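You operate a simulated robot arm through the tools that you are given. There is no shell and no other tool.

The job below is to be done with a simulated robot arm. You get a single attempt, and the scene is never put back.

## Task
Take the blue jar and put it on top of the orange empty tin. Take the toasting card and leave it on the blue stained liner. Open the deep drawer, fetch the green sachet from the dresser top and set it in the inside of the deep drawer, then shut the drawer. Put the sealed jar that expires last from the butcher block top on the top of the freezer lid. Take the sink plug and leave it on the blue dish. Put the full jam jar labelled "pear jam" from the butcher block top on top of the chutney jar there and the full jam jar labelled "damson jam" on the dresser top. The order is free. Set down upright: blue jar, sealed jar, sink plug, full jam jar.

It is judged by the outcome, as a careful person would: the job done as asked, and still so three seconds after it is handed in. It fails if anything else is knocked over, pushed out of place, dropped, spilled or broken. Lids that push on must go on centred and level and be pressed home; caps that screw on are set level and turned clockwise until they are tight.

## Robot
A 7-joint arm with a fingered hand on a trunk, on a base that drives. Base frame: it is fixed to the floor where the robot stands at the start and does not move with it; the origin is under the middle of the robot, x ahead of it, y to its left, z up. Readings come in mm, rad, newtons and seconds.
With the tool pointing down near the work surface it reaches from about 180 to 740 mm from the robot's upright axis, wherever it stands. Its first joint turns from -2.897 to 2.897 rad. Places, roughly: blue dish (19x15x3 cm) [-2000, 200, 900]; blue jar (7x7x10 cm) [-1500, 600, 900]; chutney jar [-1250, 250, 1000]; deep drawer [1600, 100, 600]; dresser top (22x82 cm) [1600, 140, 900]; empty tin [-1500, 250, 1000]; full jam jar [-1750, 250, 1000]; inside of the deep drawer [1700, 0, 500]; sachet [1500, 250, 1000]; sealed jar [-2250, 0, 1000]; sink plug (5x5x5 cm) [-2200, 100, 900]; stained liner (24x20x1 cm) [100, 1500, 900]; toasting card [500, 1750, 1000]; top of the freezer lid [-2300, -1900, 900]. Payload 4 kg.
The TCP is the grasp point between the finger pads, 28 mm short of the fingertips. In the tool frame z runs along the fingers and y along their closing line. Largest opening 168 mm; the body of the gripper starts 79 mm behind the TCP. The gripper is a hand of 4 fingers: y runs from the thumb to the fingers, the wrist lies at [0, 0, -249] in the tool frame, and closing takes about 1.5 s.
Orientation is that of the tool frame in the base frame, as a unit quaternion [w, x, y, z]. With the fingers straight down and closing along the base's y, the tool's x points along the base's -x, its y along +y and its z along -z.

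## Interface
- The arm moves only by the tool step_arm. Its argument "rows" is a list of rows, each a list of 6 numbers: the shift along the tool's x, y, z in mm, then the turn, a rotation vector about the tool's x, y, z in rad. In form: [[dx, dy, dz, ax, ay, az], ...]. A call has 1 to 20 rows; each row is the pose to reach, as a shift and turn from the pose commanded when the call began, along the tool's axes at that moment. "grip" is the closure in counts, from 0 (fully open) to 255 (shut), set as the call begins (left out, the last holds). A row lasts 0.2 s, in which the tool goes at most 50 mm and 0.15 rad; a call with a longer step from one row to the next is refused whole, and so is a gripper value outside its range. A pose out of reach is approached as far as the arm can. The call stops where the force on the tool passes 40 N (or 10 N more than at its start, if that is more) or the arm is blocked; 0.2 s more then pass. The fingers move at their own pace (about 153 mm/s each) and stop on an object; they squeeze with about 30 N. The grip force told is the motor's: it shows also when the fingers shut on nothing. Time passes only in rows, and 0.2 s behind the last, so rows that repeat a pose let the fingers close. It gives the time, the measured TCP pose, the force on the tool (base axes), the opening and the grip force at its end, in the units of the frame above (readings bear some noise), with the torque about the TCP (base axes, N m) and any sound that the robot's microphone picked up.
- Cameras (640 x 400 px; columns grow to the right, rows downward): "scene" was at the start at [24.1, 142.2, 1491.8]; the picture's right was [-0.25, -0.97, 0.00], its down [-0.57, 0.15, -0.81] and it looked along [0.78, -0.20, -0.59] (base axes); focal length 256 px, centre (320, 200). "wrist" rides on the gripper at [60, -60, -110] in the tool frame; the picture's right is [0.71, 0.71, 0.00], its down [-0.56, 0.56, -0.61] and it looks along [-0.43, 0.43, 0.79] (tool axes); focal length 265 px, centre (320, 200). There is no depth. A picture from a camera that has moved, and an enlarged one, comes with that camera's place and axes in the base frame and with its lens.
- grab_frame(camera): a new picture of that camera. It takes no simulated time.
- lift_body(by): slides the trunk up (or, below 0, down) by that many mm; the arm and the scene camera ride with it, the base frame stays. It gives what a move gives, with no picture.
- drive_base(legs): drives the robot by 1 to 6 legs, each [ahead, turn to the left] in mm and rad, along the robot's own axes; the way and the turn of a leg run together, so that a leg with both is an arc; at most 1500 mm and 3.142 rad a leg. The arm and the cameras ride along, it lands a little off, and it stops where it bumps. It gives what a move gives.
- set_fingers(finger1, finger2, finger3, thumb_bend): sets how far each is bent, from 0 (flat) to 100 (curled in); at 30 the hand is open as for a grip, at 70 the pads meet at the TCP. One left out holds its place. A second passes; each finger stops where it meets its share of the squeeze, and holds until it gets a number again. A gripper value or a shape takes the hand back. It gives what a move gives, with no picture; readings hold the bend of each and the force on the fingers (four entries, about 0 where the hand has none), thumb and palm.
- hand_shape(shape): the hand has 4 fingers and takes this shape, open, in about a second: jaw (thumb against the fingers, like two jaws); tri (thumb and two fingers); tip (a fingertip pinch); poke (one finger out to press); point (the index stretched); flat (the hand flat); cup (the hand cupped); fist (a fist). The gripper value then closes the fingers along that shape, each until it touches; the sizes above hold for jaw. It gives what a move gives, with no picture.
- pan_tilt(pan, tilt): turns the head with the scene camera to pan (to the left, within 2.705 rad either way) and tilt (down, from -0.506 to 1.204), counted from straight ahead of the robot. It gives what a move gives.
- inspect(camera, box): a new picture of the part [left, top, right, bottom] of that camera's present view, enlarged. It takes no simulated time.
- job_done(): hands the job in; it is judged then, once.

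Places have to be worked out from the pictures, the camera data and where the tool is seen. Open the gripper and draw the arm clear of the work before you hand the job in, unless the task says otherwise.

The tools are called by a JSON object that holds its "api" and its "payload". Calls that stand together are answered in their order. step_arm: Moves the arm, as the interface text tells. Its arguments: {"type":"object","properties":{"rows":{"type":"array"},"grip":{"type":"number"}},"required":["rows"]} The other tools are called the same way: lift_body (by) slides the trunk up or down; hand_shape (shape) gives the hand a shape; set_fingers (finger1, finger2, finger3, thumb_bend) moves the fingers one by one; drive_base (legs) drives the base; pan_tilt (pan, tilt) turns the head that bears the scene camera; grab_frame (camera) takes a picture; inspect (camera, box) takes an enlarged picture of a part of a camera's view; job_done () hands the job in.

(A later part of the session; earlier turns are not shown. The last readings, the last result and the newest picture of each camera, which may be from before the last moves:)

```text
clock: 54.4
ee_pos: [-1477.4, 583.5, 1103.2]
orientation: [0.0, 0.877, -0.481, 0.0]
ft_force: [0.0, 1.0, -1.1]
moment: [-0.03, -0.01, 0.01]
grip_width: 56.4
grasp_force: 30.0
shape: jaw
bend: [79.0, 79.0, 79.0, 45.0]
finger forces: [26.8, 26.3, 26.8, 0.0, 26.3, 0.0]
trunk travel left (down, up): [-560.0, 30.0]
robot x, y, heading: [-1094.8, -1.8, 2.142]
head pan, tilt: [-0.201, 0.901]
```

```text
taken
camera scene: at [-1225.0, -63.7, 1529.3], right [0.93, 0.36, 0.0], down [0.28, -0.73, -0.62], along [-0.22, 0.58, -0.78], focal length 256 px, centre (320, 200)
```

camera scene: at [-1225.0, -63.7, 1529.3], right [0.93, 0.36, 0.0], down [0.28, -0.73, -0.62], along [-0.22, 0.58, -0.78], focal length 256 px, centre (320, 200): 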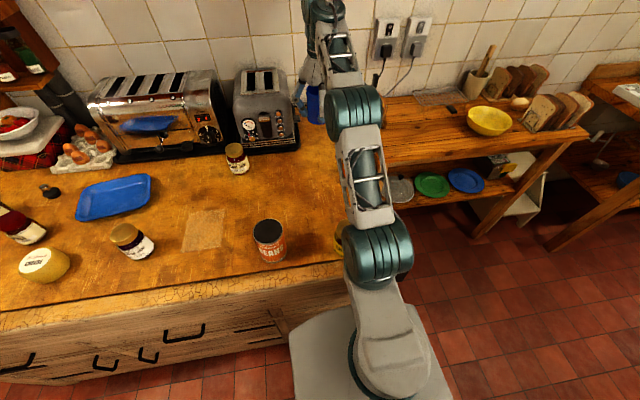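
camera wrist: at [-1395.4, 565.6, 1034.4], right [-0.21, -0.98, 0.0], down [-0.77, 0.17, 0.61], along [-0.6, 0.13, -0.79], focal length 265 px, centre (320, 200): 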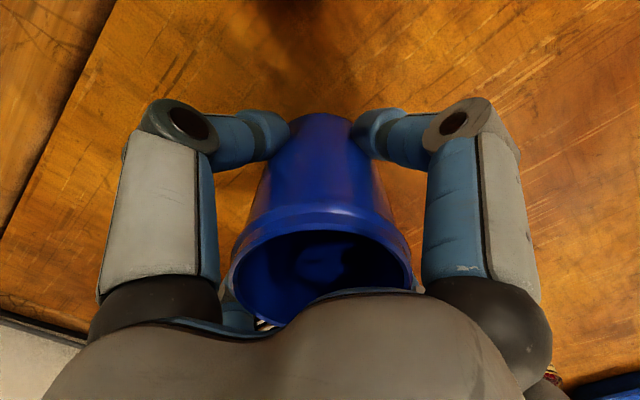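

The tin's dark top sits right at the rim, so it reads as a flat top; triangulated top centre ≈ (-1464, 200, 986). I carry the jar over above it, jar bottom well clear.

{"api": "step_arm", "payload": {"rows": [[37, 22, -5, 0, 0, 0], [74, 43, -8, 0, 0, 0], [110, 65, -8, 0, 0, 0], [147, 87, -8, 0, 0, 0], [184, 108, -8, 0, 0, 0], [221, 130, -8, 0, 0, 0], [257, 152, -8, 0, 0, 0], [294, 173, -8, 0, 0, 0], [331, 195, -8, 0, 0, 0], [331, 195, -8, 0, 0, 0], [331, 195, -8, 0, 0, 0]]}}

{"api": "grab_frame", "payload": {"camera": "wrist"}}

{"api": "grab_frame", "payload": {"camera": "scene"}}

```text
clock: 56.8
ee_pos: [-1467.6, 197.3, 1111.3]
orientation: [0.001, 0.877, -0.48, 0.001]
ft_force: [0.4, 0.2, -1.3]
moment: [-0.01, 0.03, 0.0]
grip_width: 56.0
grasp_force: 29.7
shape: jaw
bend: [79.0, 79.0, 79.0, 45.0]
finger forces: [27.0, 26.3, 26.9, 0.0, 25.9, 0.1]
trunk travel left (down, up): [-560.0, 30.0]
robot x, y, heading: [-1092.8, 3.9, 2.141]
head pan, tilt: [-0.201, 0.901]
```

```text
taken
camera wrist: at [-1384.2, 179.1, 1221.9], right [-0.21, -0.98, 0.0], down [-0.77, 0.17, 0.61], along [-0.6, 0.13, -0.79], focal length 265 px, centre (320, 200)
```

wrist: 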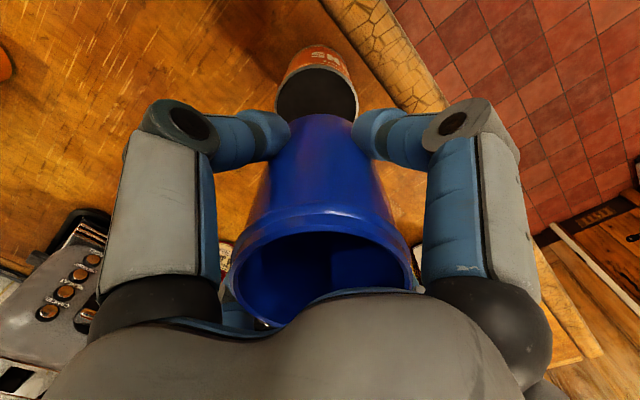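

```text
taken
camera scene: at [-1225.1, -63.7, 1529.3], right [0.93, 0.36, 0.0], down [0.28, -0.73, -0.62], along [-0.22, 0.58, -0.78], focal length 256 px, centre (320, 200)
```

scene: 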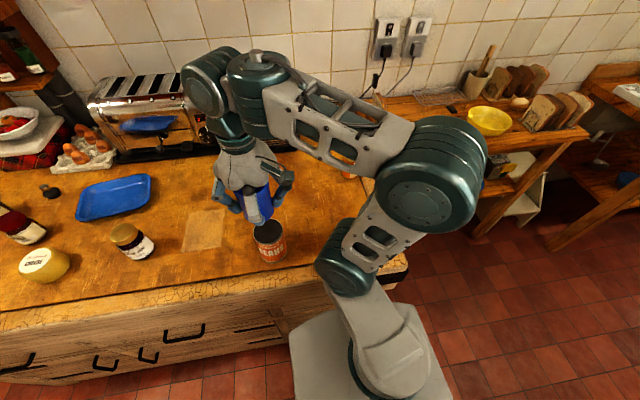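

The tin is partly visible below the jar in the wrist view; I enlarge that to fix the alignment.

{"api": "inspect", "payload": {"camera": "wrist", "box": [240, 30, 400, 130]}}

{"api": "inspect", "payload": {"camera": "scene", "box": [200, 160, 320, 270]}}

```text
4.00 times, centred on (320, 80) of wrist
camera zoom: at [-1384.2, 179.1, 1221.9], right [-0.21, -0.98, 0.0], down [-0.77, 0.17, 0.61], along [-0.6, 0.13, -0.79], focal length 1062 px, centre (320, 680)
```

zoom: 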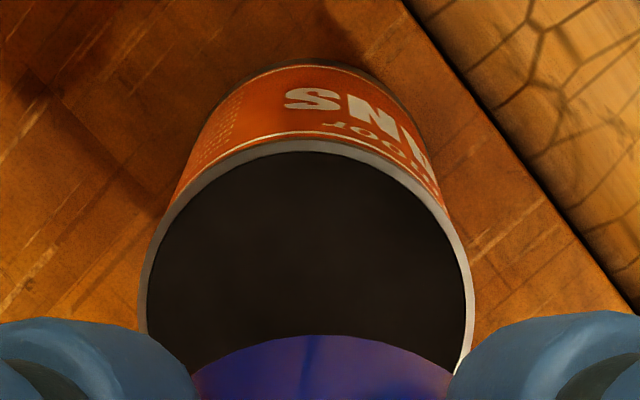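

```text
3.64 times, centred on (260, 215) of scene
camera zoom: at [-1225.1, -63.7, 1529.3], right [0.93, 0.36, 0.0], down [0.28, -0.73, -0.62], along [-0.22, 0.58, -0.78], focal length 932 px, centre (538, 146)
```

zoom: 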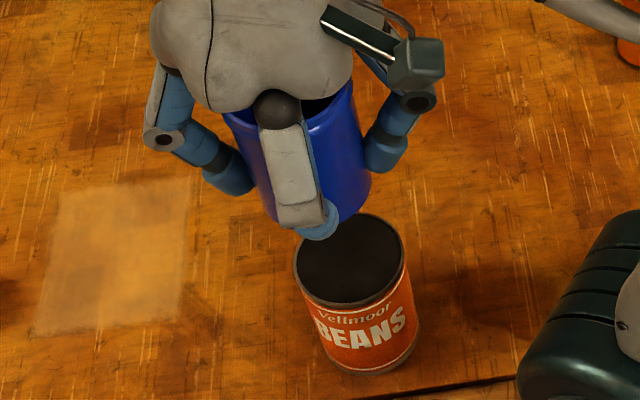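

The tin centre is about (-1463.5, 200); I shift ~5 mm right and come down in small steps toward contact near z≈1035.

{"api": "step_arm", "payload": {"rows": [[1, -4.5, 0, 0, 0, 0], [1, -4.5, 30, 0, 0, 0], [1, -4.5, 55, 0, 0, 0], [1, -4.5, 68, 0, 0, 0], [1, -4.5, 68, 0, 0, 0]]}}

{"api": "inspect", "payload": {"camera": "scene", "box": [200, 180, 320, 270]}}

{"api": "grab_frame", "payload": {"camera": "wrist"}}

```text
clock: 58.0
ee_pos: [-1461.2, 199.9, 1044.5]
orientation: [0.0, 0.878, -0.479, -0.001]
ft_force: [-0.5, 0.4, -1.9]
moment: [0.0, -0.01, 0.01]
grip_width: 56.2
grasp_force: 29.7
shape: jaw
bend: [79.0, 79.0, 79.0, 45.0]
finger forces: [26.8, 26.4, 26.8, 0.0, 25.9, 0.1]
trunk travel left (down, up): [-560.0, 30.0]
robot x, y, heading: [-1093.3, 2.4, 2.14]
head pan, tilt: [-0.201, 0.901]
```

```text
4.44 times, centred on (260, 225) of scene
camera zoom: at [-1225.1, -63.9, 1529.3], right [0.93, 0.36, 0.0], down [0.28, -0.73, -0.62], along [-0.22, 0.58, -0.78], focal length 1140 px, centre (587, 89)
```

zoom: 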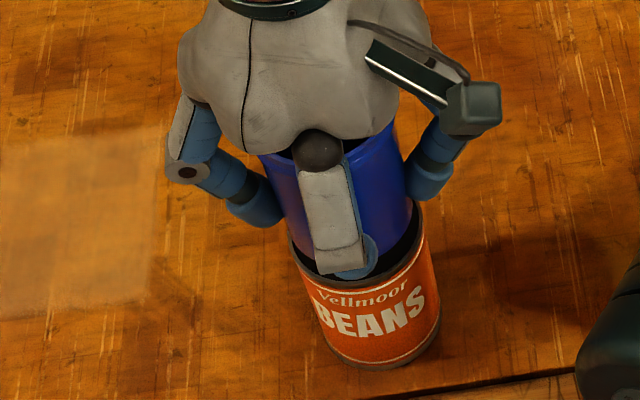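

```text
taken
camera wrist: at [-1378.3, 181.0, 1152.6], right [-0.21, -0.98, 0.0], down [-0.77, 0.17, 0.61], along [-0.6, 0.13, -0.79], focal length 265 px, centre (320, 200)
```

wrist: 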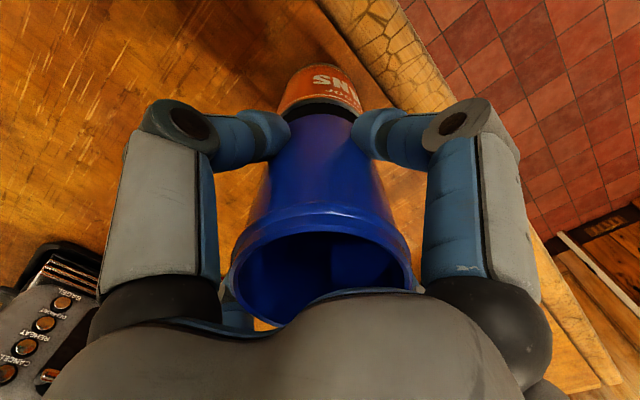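

{"api": "inspect", "payload": {"camera": "wrist", "box": [240, 50, 400, 150]}}

```text
4.00 times, centred on (320, 100) of wrist
camera zoom: at [-1378.3, 181.0, 1152.6], right [-0.21, -0.98, 0.0], down [-0.77, 0.17, 0.61], along [-0.6, 0.13, -0.79], focal length 1062 px, centre (320, 600)
```

zoom: 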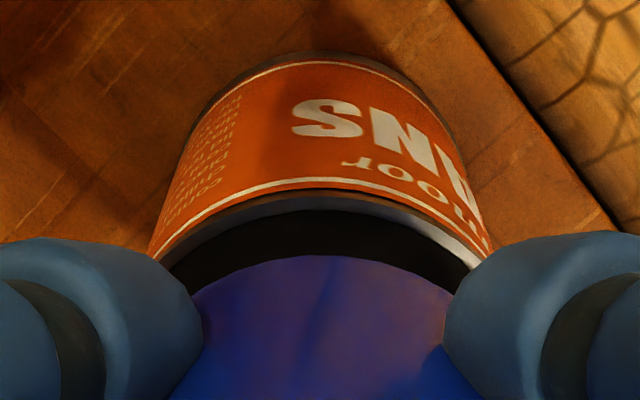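

Alignment is within ~2 mm. I lower slowly, expecting contact at about z≈1035.

{"api": "step_arm", "payload": {"rows": [[1, 0, 3, 0, 0, 0], [1, 0, 6, 0, 0, 0], [1, 0, 8, 0, 0, 0], [1, 0, 10, 0, 0, 0], [1, 0, 12, 0, 0, 0]]}}

```text
clock: 59.2
ee_pos: [-1460.0, 198.3, 1033.0]
orientation: [-0.001, 0.877, -0.48, 0.0]
ft_force: [0.1, -0.1, 2.9]
moment: [-0.01, -0.01, 0.0]
grip_width: 56.0
grasp_force: 30.1
shape: jaw
bend: [79.0, 79.0, 79.0, 45.0]
finger forces: [27.0, 26.6, 26.9, 0.1, 26.2, 0.0]
trunk travel left (down, up): [-560.0, 30.0]
robot x, y, heading: [-1094.4, 3.5, 2.14]
head pan, tilt: [-0.201, 0.901]
```

The vertical force rose from about -1.9 to +2.9 N, so the jar is touching. I press another 2 mm to confirm.

{"api": "step_arm", "payload": {"rows": [[0, 0, 1, 0, 0, 0], [0, 0, 2, 0, 0, 0], [0, 0, 2, 0, 0, 0]]}}

{"api": "inspect", "payload": {"camera": "scene", "box": [200, 180, 320, 270]}}

```text
clock: 60.0
ee_pos: [-1459.9, 198.0, 1031.9]
orientation: [0.0, 0.877, -0.48, -0.003]
ft_force: [-0.5, 4.8, 26.4]
moment: [0.09, -0.01, -0.01]
grip_width: 56.9
grasp_force: 29.8
shape: jaw
bend: [79.0, 79.0, 79.0, 45.0]
finger forces: [30.0, 29.7, 30.8, 0.1, 29.3, 0.1]
trunk travel left (down, up): [-560.0, 30.0]
robot x, y, heading: [-1094.4, 0.8, 2.143]
head pan, tilt: [-0.201, 0.901]
```

```text
4.44 times, centred on (260, 225) of scene
camera zoom: at [-1223.5, -64.1, 1529.7], right [0.93, 0.36, 0.0], down [0.28, -0.73, -0.62], along [-0.22, 0.58, -0.78], focal length 1140 px, centre (587, 89)
```

zoom: 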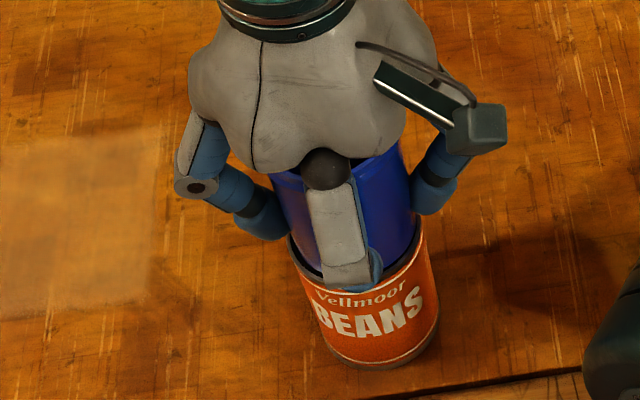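

Contact is firm (26 N): the jar stands on the tin's top. I relieve the load by ~1.5 mm and open the fingers.

{"api": "step_arm", "payload": {"rows": [[0, 0, -1, 0, 0, 0], [0, 0, -1.5, 0, 0, 0], [0, 0, -1.5, 0, 0, 0]]}}

{"api": "step_arm", "payload": {"rows": [[0, 0, 0, 0, 0, 0], [0, 0, 0, 0, 0, 0], [0, 0, 0, 0, 0, 0], [0, 0, 0, 0, 0, 0]], "grip": 60}}

{"api": "grab_frame", "payload": {"camera": "wrist"}}

```text
clock: 60.8
ee_pos: [-1459.1, 198.9, 1032.1]
orientation: [0.0, 0.878, -0.479, 0.001]
ft_force: [-1.9, 3.4, 13.1]
moment: [0.13, 0.16, 0.0]
grip_width: 56.5
grasp_force: 29.8
shape: jaw
bend: [79.0, 79.0, 79.0, 45.0]
finger forces: [29.1, 29.4, 30.1, 0.0, 28.1, 0.0]
trunk travel left (down, up): [-560.0, 30.0]
robot x, y, heading: [-1091.5, 3.6, 2.138]
head pan, tilt: [-0.201, 0.901]
```

```text
clock: 61.8
ee_pos: [-1460.5, 199.1, 1032.1]
orientation: [-0.001, 0.878, -0.479, 0.001]
ft_force: [-0.5, 0.1, -0.9]
moment: [0.0, 0.01, 0.02]
grip_width: 128.0
grasp_force: 0.1
shape: jaw
bend: [24.0, 24.0, 24.0, 24.0]
finger forces: [0.1, 0.0, 0.0, 0.1, 0.0, 0.1]
trunk travel left (down, up): [-560.0, 30.0]
robot x, y, heading: [-1096.4, -0.3, 2.137]
head pan, tilt: [-0.201, 0.901]
```

```text
taken
camera wrist: at [-1376.0, 180.4, 1141.4], right [-0.21, -0.98, 0.0], down [-0.77, 0.17, 0.61], along [-0.6, 0.13, -0.79], focal length 265 px, centre (320, 200)
```

wrist: 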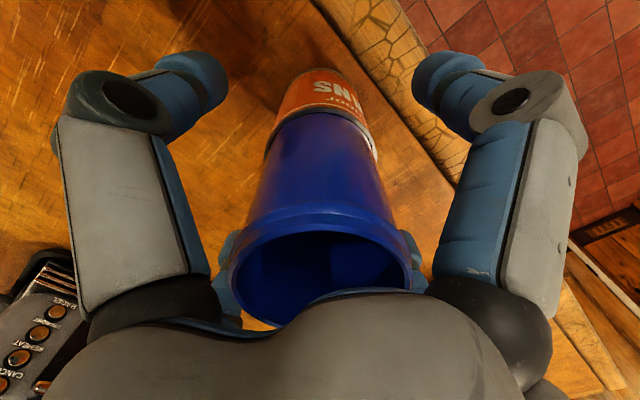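

The jar stands upright on the tin. I rise straight up and then move over toward the pear jam, whose lid I triangulate near (-1357, 570, 977).

{"api": "step_arm", "payload": {"rows": [[0, 0, -40, 0, 0, 0], [0, 0, -85, 0, 0, 0], [0, 0, -120, 0, 0, 0], [-26, -29, -120, 0, 0, 0], [-58, -65, -120, 0, 0, 0], [-90, -101, -115, 0, 0, 0], [-122, -137, -105, 0, 0, 0], [-154, -173, -95, 0, 0, 0], [-186, -209, -80, 0, 0, 0], [-218, -245, -65, 0, 0, 0], [-246, -277, -58, 0, 0, 0], [-256, -288, -58, 0, 0, 0], [-256, -288, -58, 0, 0, 0]]}}

{"api": "grab_frame", "payload": {"camera": "wrist"}}

{"api": "grab_frame", "payload": {"camera": "scene"}}

```text
refused: row 9 steps farther than a row can; nothing moved
```

```text
taken
camera wrist: at [-1376.0, 180.4, 1141.4], right [-0.21, -0.98, 0.0], down [-0.77, 0.17, 0.61], along [-0.6, 0.13, -0.79], focal length 265 px, centre (320, 200)
```

wrist: 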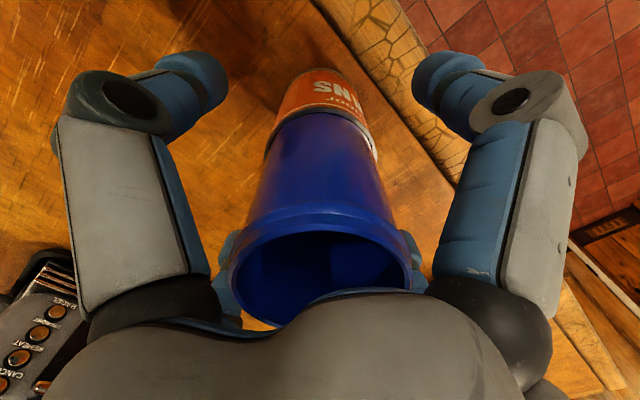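

```text
taken
camera scene: at [-1224.9, -64.0, 1529.3], right [0.93, 0.36, 0.0], down [0.28, -0.73, -0.62], along [-0.22, 0.58, -0.78], focal length 256 px, centre (320, 200)
```

scene: 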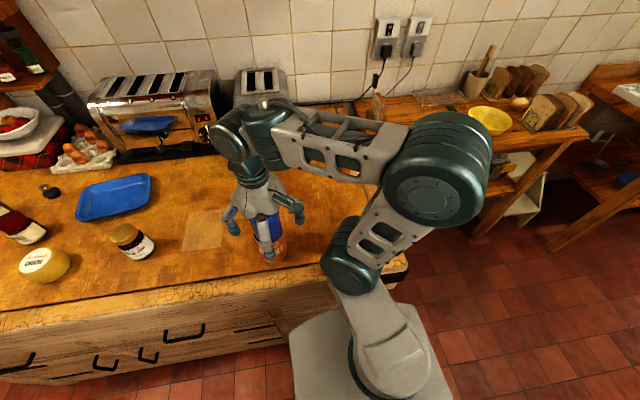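

The call was refused for one step being too long; I resend it with smaller steps.

{"api": "step_arm", "payload": {"rows": [[0, 0, -40, 0, 0, 0], [0, 0, -85, 0, 0, 0], [0, 0, -120, 0, 0, 0], [-24, -27, -120, 0, 0, 0], [-54, -61, -120, 0, 0, 0], [-84, -95, -115, 0, 0, 0], [-114, -128, -108, 0, 0, 0], [-144, -162, -100, 0, 0, 0], [-174, -196, -90, 0, 0, 0], [-204, -230, -80, 0, 0, 0], [-232, -261, -68, 0, 0, 0], [-256, -288, -58, 0, 0, 0], [-256, -288, -58, 0, 0, 0]]}}

{"api": "grab_frame", "payload": {"camera": "wrist"}}

{"api": "grab_frame", "payload": {"camera": "scene"}}

```text
clock: 64.6
ee_pos: [-1357.1, 569.0, 1089.6]
orientation: [-0.001, 0.878, -0.479, 0.0]
ft_force: [0.2, -0.4, 0.7]
moment: [-0.01, -0.02, -0.01]
grip_width: 128.1
grasp_force: 0.0
shape: jaw
bend: [24.0, 24.0, 24.0, 24.0]
finger forces: [0.0, 0.0, 0.0, 0.0, 0.0, 0.0]
trunk travel left (down, up): [-560.0, 30.0]
robot x, y, heading: [-1096.7, 6.2, 2.141]
head pan, tilt: [-0.201, 0.901]
```

```text
taken
camera wrist: at [-1272.6, 550.7, 1199.1], right [-0.21, -0.98, 0.0], down [-0.77, 0.17, 0.62], along [-0.6, 0.13, -0.79], focal length 265 px, centre (320, 200)
```

wrist: 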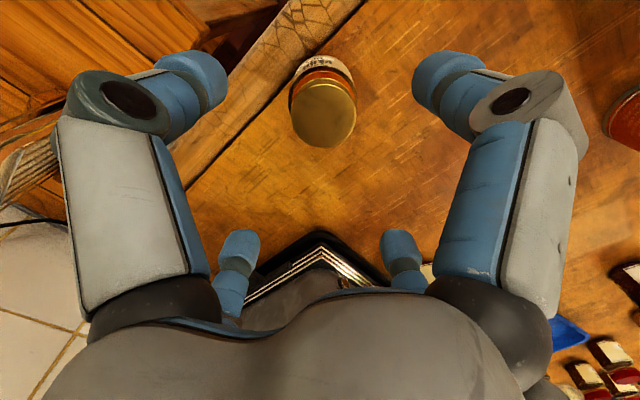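

```text
taken
camera scene: at [-1224.9, -63.8, 1529.3], right [0.93, 0.36, 0.0], down [0.28, -0.73, -0.62], along [-0.22, 0.58, -0.78], focal length 256 px, centre (320, 200)
```

scene: 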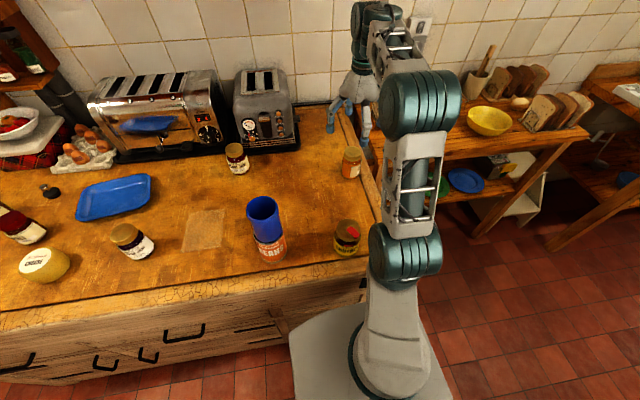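

The blue jar stands on the tin as wanted. I zoom on the pear jar's lid to refine the alignment.

{"api": "inspect", "payload": {"camera": "wrist", "box": [240, 50, 400, 150]}}

{"api": "inspect", "payload": {"camera": "scene", "box": [240, 140, 390, 265]}}

```text
4.00 times, centred on (320, 100) of wrist
camera zoom: at [-1272.6, 550.7, 1199.1], right [-0.21, -0.98, 0.0], down [-0.77, 0.17, 0.62], along [-0.6, 0.13, -0.79], focal length 1062 px, centre (320, 600)
```

zoom: 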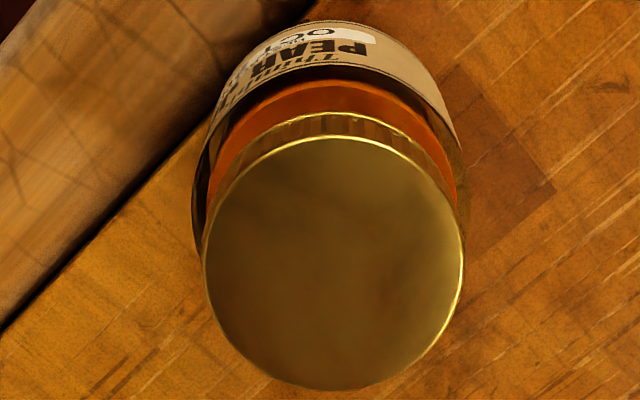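

```text
3.20 times, centred on (315, 202) of scene
camera zoom: at [-1224.9, -63.8, 1529.3], right [0.93, 0.36, 0.0], down [0.28, -0.73, -0.62], along [-0.22, 0.58, -0.78], focal length 820 px, centre (336, 192)
```

zoom: 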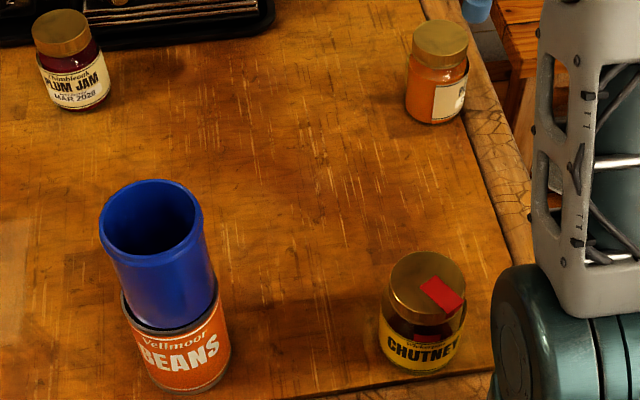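

Pear lid centre is 4 mm back of the tool axis. I shift and descend around the jar to body height.

{"api": "step_arm", "payload": {"rows": [[4, 0, 40, 0, 0, 0], [4, 0, 85, 0, 0, 0], [4, 0, 125, 0, 0, 0], [4, 0, 155, 0, 0, 0], [4, 0, 171, 0, 0, 0], [4, 0, 171, 0, 0, 0]]}}

{"api": "grab_frame", "payload": {"camera": "wrist"}}

```text
clock: 66.0
ee_pos: [-1353.8, 566.5, 918.8]
orientation: [-0.001, 0.877, -0.48, -0.001]
ft_force: [0.5, -0.2, -0.8]
moment: [0.01, 0.01, 0.06]
grip_width: 128.0
grasp_force: 0.1
shape: jaw
bend: [24.0, 24.0, 24.0, 24.0]
finger forces: [0.0, 0.0, 0.1, 0.0, 0.1, 0.0]
trunk travel left (down, up): [-560.0, 30.0]
robot x, y, heading: [-1089.1, 4.0, 2.139]
head pan, tilt: [-0.201, 0.901]
```

```text
taken
camera wrist: at [-1270.0, 548.4, 1027.9], right [-0.21, -0.98, 0.0], down [-0.77, 0.17, 0.61], along [-0.6, 0.13, -0.79], focal length 265 px, centre (320, 200)
```

wrist: 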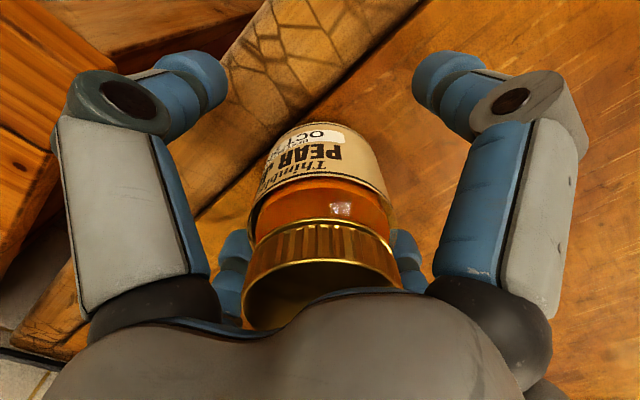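

Centred around the jar; I close on it and lift.

{"api": "step_arm", "payload": {"rows": [[0, 0, 0, 0, 0, 0], [0, 0, 0, 0, 0, 0], [0, 0, 0, 0, 0, 0], [0, 0, 0, 0, 0, 0], [0, 0, 0, 0, 0, 0], [0, 0, 0, 0, 0, 0], [0, 0, 0, 0, 0, 0], [0, 0, 0, 0, 0, 0]], "grip": 255}}

{"api": "step_arm", "payload": {"rows": [[0, 0, -10, 0, 0, 0], [0, 0, -40, 0, 0, 0], [0, 0, -80, 0, 0, 0], [0, 0, -120, 0, 0, 0], [0, 0, -160, 0, 0, 0], [0, 0, -160, 0, 0, 0]]}}

{"api": "grab_frame", "payload": {"camera": "wrist"}}

```text
clock: 67.8
ee_pos: [-1353.3, 566.9, 918.2]
orientation: [0.0, 0.877, -0.481, 0.001]
ft_force: [-0.9, 1.1, 0.1]
moment: [0.03, -0.01, 0.02]
grip_width: 57.9
grasp_force: 30.1
shape: jaw
bend: [79.0, 79.0, 79.0, 44.0]
finger forces: [27.3, 27.3, 27.4, 0.0, 27.0, 0.0]
trunk travel left (down, up): [-560.0, 30.0]
robot x, y, heading: [-1094.4, 5.0, 2.148]
head pan, tilt: [-0.201, 0.901]
```

```text
clock: 69.2
ee_pos: [-1354.2, 566.3, 1080.0]
orientation: [-0.001, 0.878, -0.479, 0.0]
ft_force: [0.2, -0.1, -3.0]
moment: [0.0, 0.02, -0.01]
grip_width: 58.0
grasp_force: 30.0
shape: jaw
bend: [79.0, 79.0, 79.0, 44.0]
finger forces: [27.3, 27.4, 27.5, 0.0, 27.0, 0.0]
trunk travel left (down, up): [-560.0, 30.0]
robot x, y, heading: [-1091.0, 4.3, 2.144]
head pan, tilt: [-0.201, 0.901]
```

```text
taken
camera wrist: at [-1270.4, 548.5, 1189.5], right [-0.21, -0.98, 0.0], down [-0.77, 0.17, 0.61], along [-0.6, 0.13, -0.79], focal length 265 px, centre (320, 200)
```

wrist: 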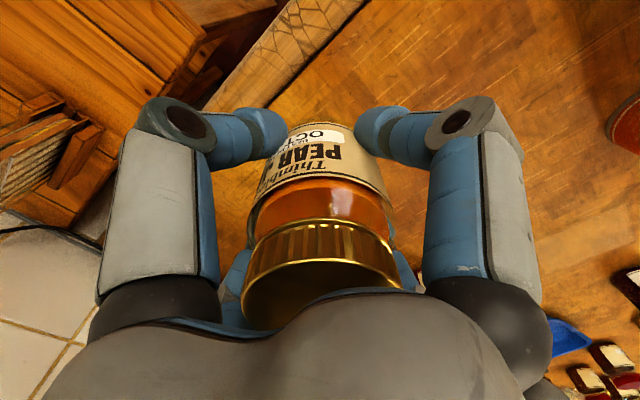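

Pear jam is held. I carry it over the chutney jar, lid centre ≈ (-1282, 285, 972).

{"api": "step_arm", "payload": {"rows": [[39, 13, -10, 0, 0, 0], [79, 26, -15, 0, 0, 0], [118, 39, -15, 0, 0, 0], [157, 52, -15, 0, 0, 0], [197, 65, -15, 0, 0, 0], [236, 79, -15, 0, 0, 0], [275, 92, -15, 0, 0, 0], [275, 92, -15, 0, 0, 0], [275, 92, -15, 0, 0, 0]]}}

{"api": "inspect", "payload": {"camera": "wrist", "box": [240, 30, 400, 130]}}

{"api": "inspect", "payload": {"camera": "scene", "box": [280, 150, 410, 270]}}

```text
clock: 71.2
ee_pos: [-1282.1, 284.4, 1095.5]
orientation: [0.0, 0.877, -0.48, 0.0]
ft_force: [-0.4, -0.3, -3.5]
moment: [-0.03, -0.01, 0.0]
grip_width: 57.9
grasp_force: 30.3
shape: jaw
bend: [79.0, 79.0, 79.0, 44.0]
finger forces: [27.4, 27.3, 27.7, 0.1, 26.7, 0.1]
trunk travel left (down, up): [-560.0, 30.0]
robot x, y, heading: [-1095.4, 3.8, 2.138]
head pan, tilt: [-0.201, 0.901]
```

```text
4.00 times, centred on (320, 80) of wrist
camera zoom: at [-1199.5, 266.7, 1204.3], right [-0.21, -0.98, 0.0], down [-0.77, 0.17, 0.61], along [-0.6, 0.13, -0.79], focal length 1062 px, centre (320, 680)
```

zoom: 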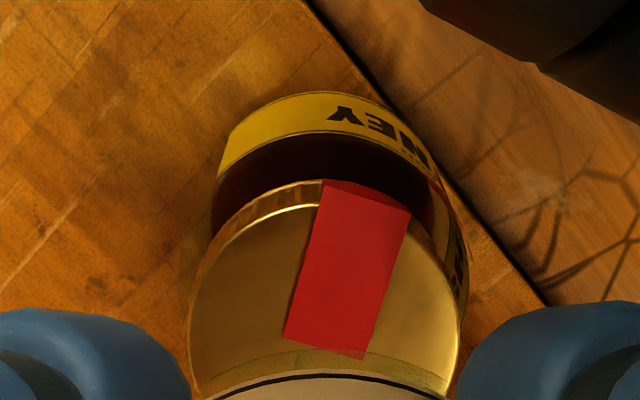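

```text
3.33 times, centred on (345, 210) of scene
camera zoom: at [-1225.1, -63.5, 1529.3], right [0.93, 0.36, 0.0], down [0.28, -0.73, -0.62], along [-0.22, 0.58, -0.78], focal length 855 px, centre (237, 167)
```

zoom: 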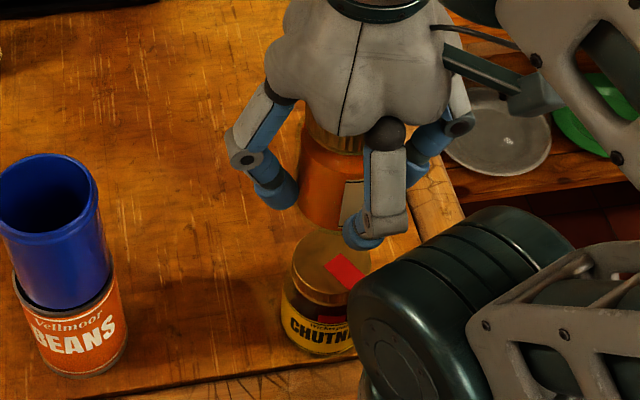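

The chutney lid is within ~2 mm of the tool axis. I nudge and descend to just above contact.

{"api": "step_arm", "payload": {"rows": [[-0.7, 2.3, 25, 0, 0, 0], [-0.7, 2.3, 50, 0, 0, 0], [-0.7, 2.3, 65, 0, 0, 0], [-0.7, 2.3, 70, 0, 0, 0], [-0.7, 2.3, 70, 0, 0, 0]]}}

{"api": "inspect", "payload": {"camera": "wrist", "box": [240, 50, 400, 150]}}

{"api": "inspect", "payload": {"camera": "scene", "box": [300, 170, 400, 260]}}

```text
clock: 72.4
ee_pos: [-1283.6, 285.7, 1024.4]
orientation: [0.0, 0.878, -0.479, 0.0]
ft_force: [-0.6, -0.6, -3.4]
moment: [-0.01, 0.0, 0.02]
grip_width: 57.7
grasp_force: 29.4
shape: jaw
bend: [79.0, 79.0, 79.0, 44.0]
finger forces: [27.9, 27.3, 27.9, 0.0, 26.6, 0.1]
trunk travel left (down, up): [-560.0, 30.0]
robot x, y, heading: [-1094.6, 2.6, 2.137]
head pan, tilt: [-0.201, 0.901]
```

```text
4.00 times, centred on (320, 100) of wrist
camera zoom: at [-1200.4, 266.9, 1133.6], right [-0.21, -0.98, 0.0], down [-0.77, 0.17, 0.61], along [-0.6, 0.13, -0.79], focal length 1062 px, centre (320, 600)
```

zoom: 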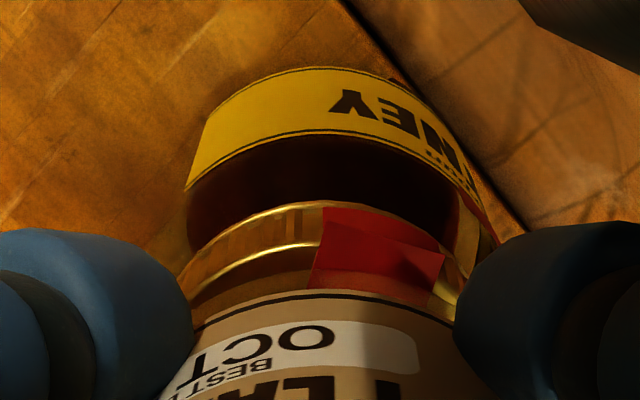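

```text
4.44 times, centred on (350, 215) of scene
camera zoom: at [-1224.9, -63.7, 1529.3], right [0.93, 0.36, 0.0], down [0.28, -0.73, -0.62], along [-0.22, 0.58, -0.78], focal length 1140 px, centre (187, 133)
```

zoom: 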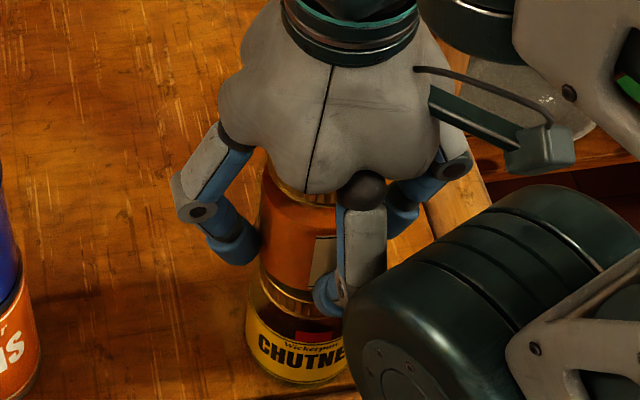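

{"api": "step_arm", "payload": {"rows": [[0, 0, 2, 0, 0, 0], [0, 0, 4, 0, 0, 0], [0, 0, 6, 0, 0, 0], [0, 0, 7.5, 0, 0, 0]]}}

```text
clock: 73.4
ee_pos: [-1285.0, 285.4, 1018.3]
orientation: [0.0, 0.877, -0.48, -0.003]
ft_force: [0.0, 0.6, 13.6]
moment: [-0.03, -0.05, -0.02]
grip_width: 58.2
grasp_force: 29.7
shape: jaw
bend: [79.0, 79.0, 79.0, 44.0]
finger forces: [29.8, 28.9, 29.1, 0.1, 28.3, 0.0]
trunk travel left (down, up): [-560.0, 30.0]
robot x, y, heading: [-1094.9, 4.6, 2.138]
head pan, tilt: [-0.201, 0.901]
```

Contact at z≈1018 with small moments, so it rests flat on the lid. I ease off slightly and release.

{"api": "step_arm", "payload": {"rows": [[0, 0, -0.8, 0, 0, 0], [0, 0, -0.8, 0, 0, 0]]}}

{"api": "step_arm", "payload": {"rows": [[0, 0, 0, 0, 0, 0], [0, 0, 0, 0, 0, 0], [0, 0, 0, 0, 0, 0], [0, 0, 0, 0, 0, 0]], "grip": 60}}

{"api": "grab_frame", "payload": {"camera": "wrist"}}

```text
clock: 74.0
ee_pos: [-1284.4, 284.3, 1017.9]
orientation: [0.0, 0.877, -0.48, -0.001]
ft_force: [-1.5, 0.8, 15.4]
moment: [0.01, 0.04, 0.0]
grip_width: 58.0
grasp_force: 30.2
shape: jaw
bend: [79.0, 79.0, 79.0, 44.0]
finger forces: [29.7, 29.2, 29.6, 0.0, 28.4, 0.0]
trunk travel left (down, up): [-560.0, 30.0]
robot x, y, heading: [-1094.1, 2.0, 2.139]
head pan, tilt: [-0.201, 0.901]
```

```text
clock: 75.0
ee_pos: [-1285.2, 284.9, 1018.1]
orientation: [0.0, 0.877, -0.48, -0.001]
ft_force: [-10.1, 4.7, -9.5]
moment: [0.47, 0.1, -0.4]
grip_width: 127.5
grasp_force: 0.1
shape: jaw
bend: [31.0, 24.0, 24.0, 24.0]
finger forces: [0.0, 0.0, 0.1, 0.0, 0.1, 0.0]
trunk travel left (down, up): [-560.0, 30.0]
robot x, y, heading: [-1091.0, 4.0, 2.14]
head pan, tilt: [-0.201, 0.901]
```

```text
taken
camera wrist: at [-1201.2, 267.1, 1126.5], right [-0.21, -0.98, 0.0], down [-0.77, 0.17, 0.62], along [-0.6, 0.13, -0.79], focal length 265 px, centre (320, 200)
```

wrist: 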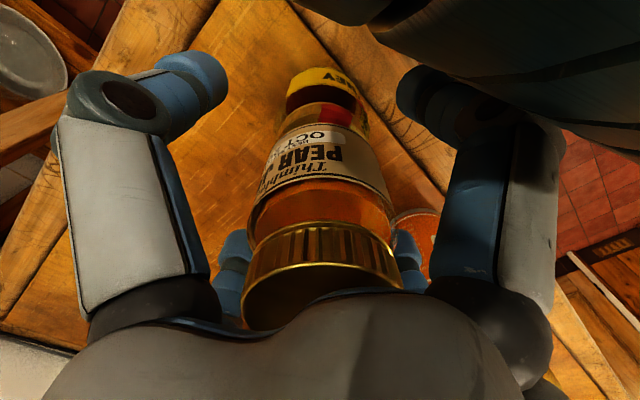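

Finger 1 is pressing against the arm's own elbow link (force −10 N). I close the fingers a little so they clear both the arm and the jar.

{"api": "step_arm", "payload": {"rows": [[0, 0, 0, 0, 0, 0], [0, 0, 0, 0, 0, 0], [0, 0, 0, 0, 0, 0]], "grip": 95}}

{"api": "grab_frame", "payload": {"camera": "wrist"}}

{"api": "inspect", "payload": {"camera": "scene", "box": [300, 150, 420, 260]}}

```text
clock: 75.8
ee_pos: [-1283.7, 285.7, 1016.9]
orientation: [0.0, 0.877, -0.48, 0.0]
ft_force: [-7.6, 1.7, -2.7]
moment: [0.04, -0.26, -0.44]
grip_width: 104.8
grasp_force: 0.1
shape: jaw
bend: [32.0, 28.0, 28.0, 28.0]
finger forces: [0.0, 0.0, 0.1, 0.1, 0.0, 0.1]
trunk travel left (down, up): [-560.0, 30.0]
robot x, y, heading: [-1092.3, 2.0, 2.138]
head pan, tilt: [-0.201, 0.901]
```

```text
taken
camera wrist: at [-1201.1, 267.1, 1126.7], right [-0.21, -0.98, 0.0], down [-0.77, 0.17, 0.61], along [-0.6, 0.13, -0.79], focal length 265 px, centre (320, 200)
```

wrist: 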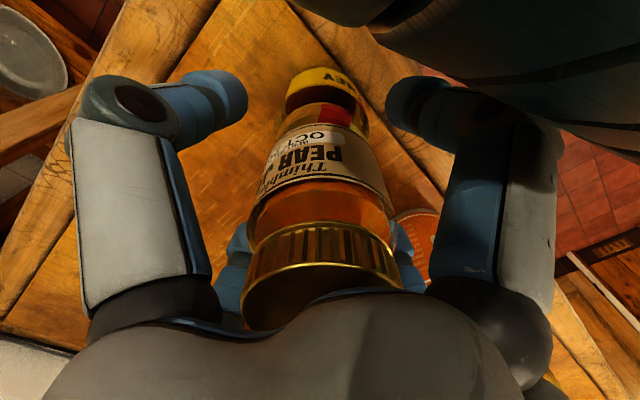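

```text
3.64 times, centred on (360, 205) of scene
camera zoom: at [-1224.8, -63.9, 1529.3], right [0.93, 0.36, 0.0], down [0.28, -0.73, -0.62], along [-0.22, 0.58, -0.78], focal length 932 px, centre (174, 182)
```

zoom: 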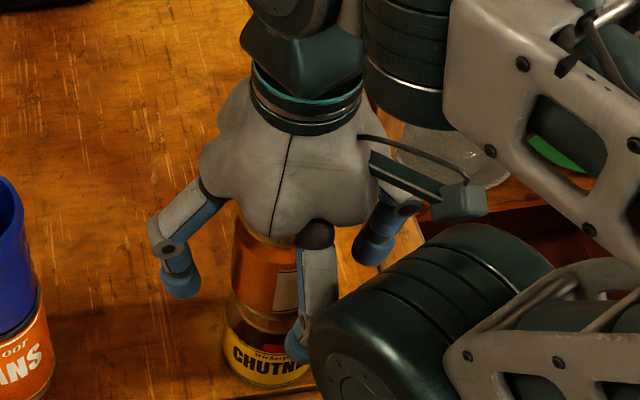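

Finger 1 still touches the elbow link. I ease the hand a few mm forward and up, watching the forces.

{"api": "step_arm", "payload": {"rows": [[-4, 0, -2, 0, 0, 0], [-7, 0, -6, 0, 0, 0], [-7, 0, -12, 0, 0, 0]]}}

{"api": "grab_frame", "payload": {"camera": "wrist"}}

```text
clock: 76.6
ee_pos: [-1288.7, 289.0, 1029.0]
orientation: [0.0, 0.878, -0.479, 0.0]
ft_force: [-0.3, 0.5, -0.5]
moment: [0.03, 0.02, -0.04]
grip_width: 105.6
grasp_force: 0.1
shape: jaw
bend: [29.0, 28.0, 28.0, 28.0]
finger forces: [0.0, 0.1, 0.1, 0.0, 0.0, 0.1]
trunk travel left (down, up): [-560.0, 30.0]
robot x, y, heading: [-1090.2, 2.4, 2.137]
head pan, tilt: [-0.201, 0.901]
```

```text
taken
camera wrist: at [-1205.1, 271.8, 1138.3], right [-0.21, -0.98, 0.0], down [-0.77, 0.17, 0.61], along [-0.6, 0.13, -0.79], focal length 265 px, centre (320, 200)
```

wrist: 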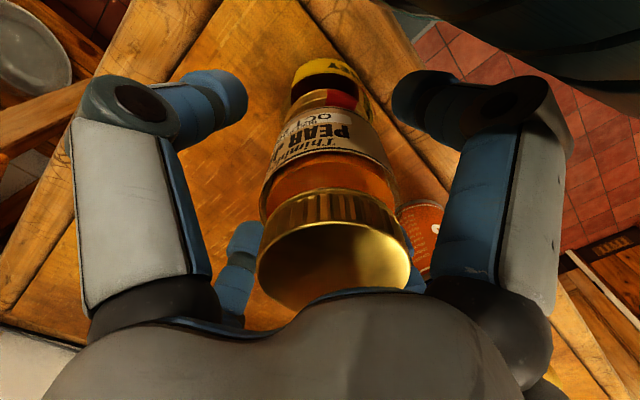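

Free of the link now. I continue straight up until the fingertips clear the stacked jar's lid.

{"api": "step_arm", "payload": {"rows": [[2, 0, -20, 0, 0, 0], [3, 0, -50, 0, 0, 0], [3, 0, -85, 0, 0, 0], [3, 0, -125, 0, 0, 0], [3, 0, -135, 0, 0, 0]]}}

{"api": "grab_frame", "payload": {"camera": "scene"}}

```text
clock: 77.8
ee_pos: [-1285.7, 288.7, 1163.8]
orientation: [0.0, 0.878, -0.479, 0.0]
ft_force: [-0.4, 0.3, 0.6]
moment: [0.02, -0.05, 0.02]
grip_width: 105.8
grasp_force: 0.1
shape: jaw
bend: [29.0, 28.0, 28.0, 28.0]
finger forces: [0.0, 0.1, 0.0, 0.0, 0.0, 0.0]
trunk travel left (down, up): [-560.0, 30.0]
robot x, y, heading: [-1092.8, 2.8, 2.136]
head pan, tilt: [-0.201, 0.901]
```

```text
taken
camera scene: at [-1224.9, -63.9, 1529.3], right [0.93, 0.36, 0.0], down [0.28, -0.73, -0.62], along [-0.22, 0.58, -0.78], focal length 256 px, centre (320, 200)
```

scene: 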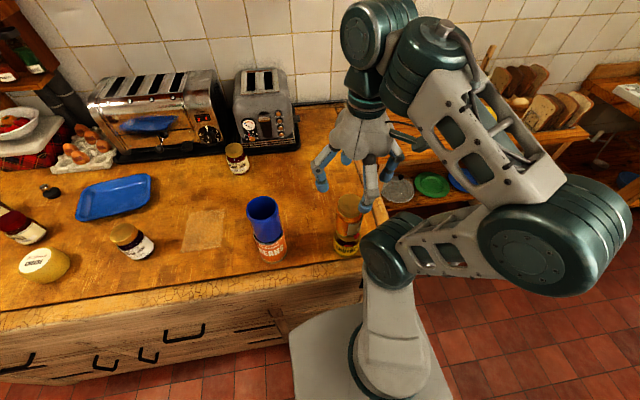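

Both stacks stand well. Now I back off, turn to run parallel to the block with the elbow away from it, reverse along to its far half, and face it again.

{"api": "drive_base", "payload": {"legs": [[-130, 0], [0, -1.612], [-740, 0], [0, 1.57]]}}

{"api": "pan_tilt", "payload": {"pan": 0.0, "tilt": 0.75}}

{"api": "grab_frame", "payload": {"camera": "scene"}}

```text
clock: 90.5
ee_pos: [-1857.0, -213.3, 1163.5]
orientation: [0.0, 0.875, -0.485, 0.0]
ft_force: [-0.6, -0.4, 0.8]
moment: [-0.03, -0.02, 0.04]
grip_width: 106.0
grasp_force: 0.1
shape: jaw
bend: [29.0, 28.0, 28.0, 28.0]
finger forces: [0.1, 0.0, 0.0, 0.0, 0.0, 0.0]
trunk travel left (down, up): [-560.0, 30.0]
robot x, y, heading: [-1665.1, -501.4, 2.131]
head pan, tilt: [-0.201, 0.901]
```

```text
clock: 91.2
ee_pos: [-1855.8, -212.1, 1163.5]
orientation: [0.0, 0.874, -0.485, -0.001]
ft_force: [-0.3, 0.1, -0.4]
moment: [0.02, -0.01, -0.02]
grip_width: 105.9
grasp_force: 0.1
shape: jaw
bend: [29.0, 28.0, 28.0, 28.0]
finger forces: [0.0, 0.0, 0.1, 0.0, 0.0, 0.1]
trunk travel left (down, up): [-560.0, 30.0]
robot x, y, heading: [-1666.2, -498.9, 2.13]
head pan, tilt: [0.0, 0.75]
```

```text
taken
camera scene: at [-1817.3, -565.3, 1541.2], right [0.85, 0.53, 0.0], down [0.36, -0.58, -0.73], along [-0.39, 0.62, -0.68], focal length 256 px, centre (320, 200)
```

scene: 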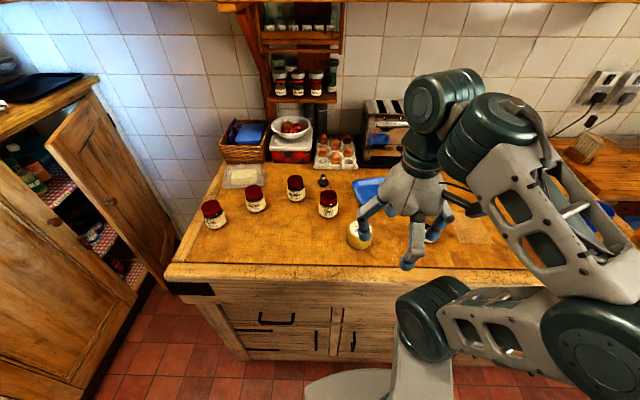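

Four sealed jars are in clear view; I zoom in to read their dates.

{"api": "inspect", "payload": {"camera": "scene", "box": [190, 165, 270, 235]}}

{"api": "inspect", "payload": {"camera": "scene", "box": [275, 160, 355, 230]}}

{"api": "inspect", "payload": {"camera": "scene", "box": [200, 120, 520, 320]}}

```text
5.71 times, centred on (230, 200) of scene
camera zoom: at [-1817.3, -565.3, 1541.2], right [0.85, 0.53, 0.0], down [0.36, -0.58, -0.73], along [-0.39, 0.62, -0.68], focal length 1465 px, centre (834, 200)
```

zoom: 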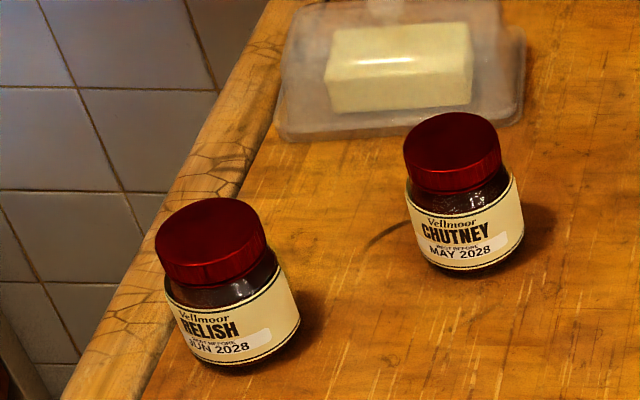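

```text
5.71 times, centred on (315, 195) of scene
camera zoom: at [-1817.3, -565.3, 1541.2], right [0.85, 0.53, 0.0], down [0.36, -0.58, -0.73], along [-0.39, 0.62, -0.68], focal length 1465 px, centre (349, 229)
```

zoom: 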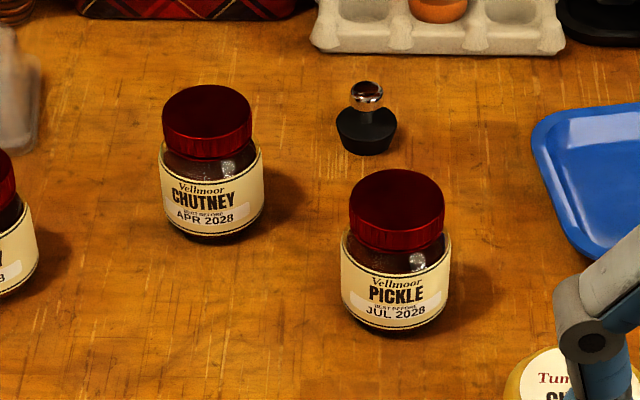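

```text
2.00 times, centred on (360, 220) of scene
camera zoom: at [-1817.3, -565.3, 1541.2], right [0.85, 0.53, 0.0], down [0.36, -0.58, -0.73], along [-0.39, 0.62, -0.68], focal length 513 px, centre (240, 160)
```

zoom: 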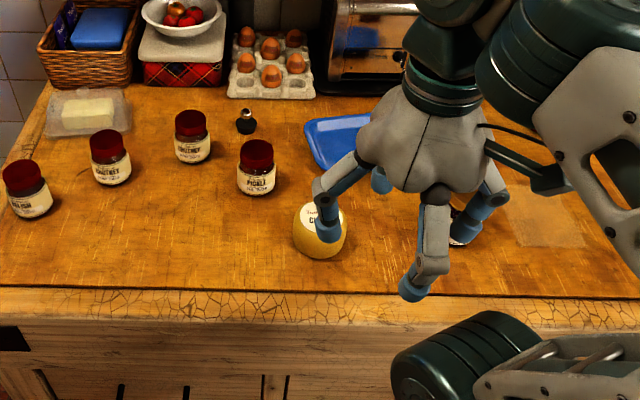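

Dates read: relish JUN?, chutney MAY, chutney APR, pickle JUL 2028. I zoom further to make sure of JUN vs JUL.

{"api": "inspect", "payload": {"camera": "scene", "box": [205, 205, 235, 235]}}

{"api": "inspect", "payload": {"camera": "scene", "box": [315, 195, 345, 225]}}

{"api": "inspect", "payload": {"camera": "scene", "box": [245, 190, 275, 220]}}

{"api": "inspect", "payload": {"camera": "scene", "box": [285, 180, 315, 210]}}

```text
13.33 times, centred on (220, 220) of scene
camera zoom: at [-1817.3, -565.3, 1541.2], right [0.85, 0.53, 0.0], down [0.36, -0.58, -0.73], along [-0.39, 0.62, -0.68], focal length 3419 px, centre (1653, -67)
```

zoom: 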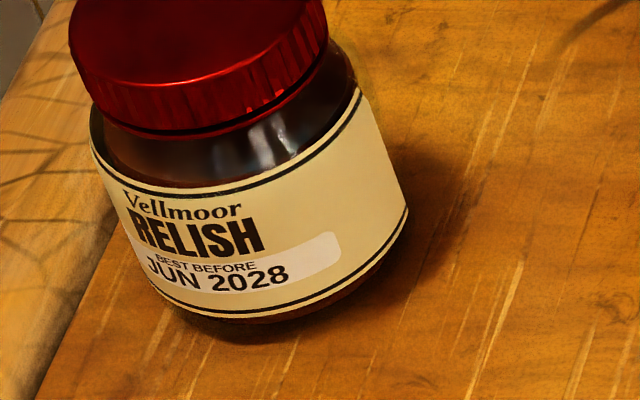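

```text
13.33 times, centred on (330, 210) of scene
camera zoom: at [-1817.3, -565.3, 1541.2], right [0.85, 0.53, 0.0], down [0.36, -0.58, -0.73], along [-0.39, 0.62, -0.68], focal length 3419 px, centre (187, 67)
```

zoom: 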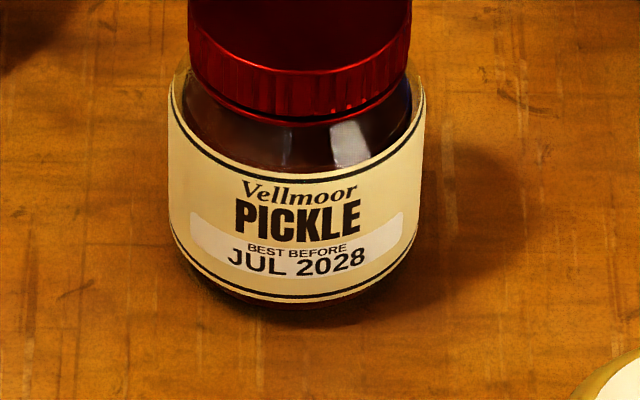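

```text
13.33 times, centred on (260, 205) of scene
camera zoom: at [-1817.3, -565.3, 1541.2], right [0.85, 0.53, 0.0], down [0.36, -0.58, -0.73], along [-0.39, 0.62, -0.68], focal length 3419 px, centre (1120, 133)
```

zoom: 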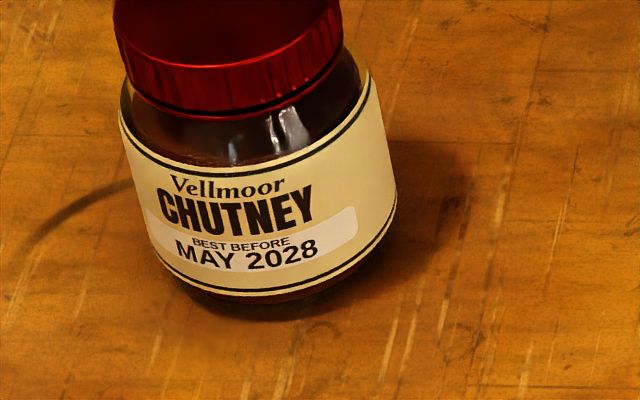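

```text
13.33 times, centred on (300, 195) of scene
camera zoom: at [-1817.3, -565.3, 1541.2], right [0.85, 0.53, 0.0], down [0.36, -0.58, -0.73], along [-0.39, 0.62, -0.68], focal length 3419 px, centre (587, 267)
```

zoom: 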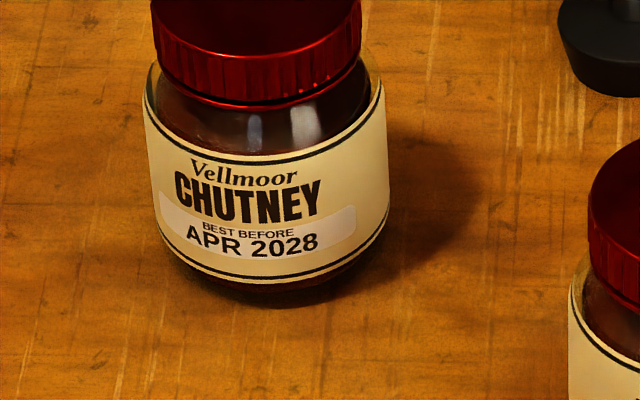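

PICKLE, JUL 2028, expires last. I drive 165 mm closer to the block so that the sink plug at the back is well within reach.

{"api": "drive_base", "payload": {"legs": [[165, 0]]}}

{"api": "grab_frame", "payload": {"camera": "scene"}}

```text
clock: 92.7
ee_pos: [-1940.8, -74.6, 1164.2]
orientation: [0.0, 0.874, -0.486, -0.001]
ft_force: [-0.1, -0.3, 0.3]
moment: [0.0, 0.04, 0.0]
grip_width: 105.7
grasp_force: 0.1
shape: jaw
bend: [29.0, 28.0, 28.0, 28.0]
finger forces: [0.0, 0.0, 0.0, 0.1, 0.1, 0.1]
trunk travel left (down, up): [-560.0, 30.0]
robot x, y, heading: [-1752.1, -360.6, 2.122]
head pan, tilt: [0.0, 0.75]
```

```text
taken
camera scene: at [-1903.4, -427.4, 1541.2], right [0.85, 0.52, 0.0], down [0.36, -0.58, -0.73], along [-0.38, 0.62, -0.68], focal length 256 px, centre (320, 200)
```

scene: 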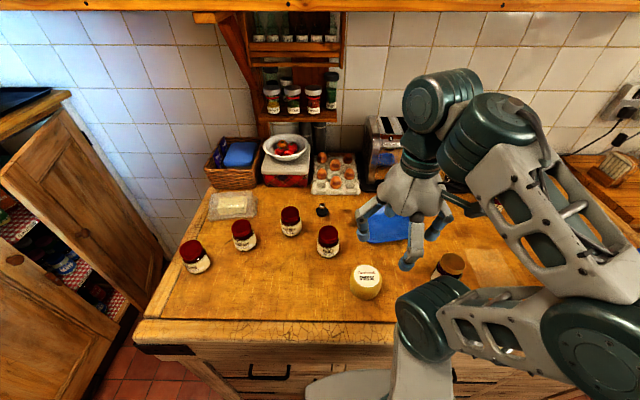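

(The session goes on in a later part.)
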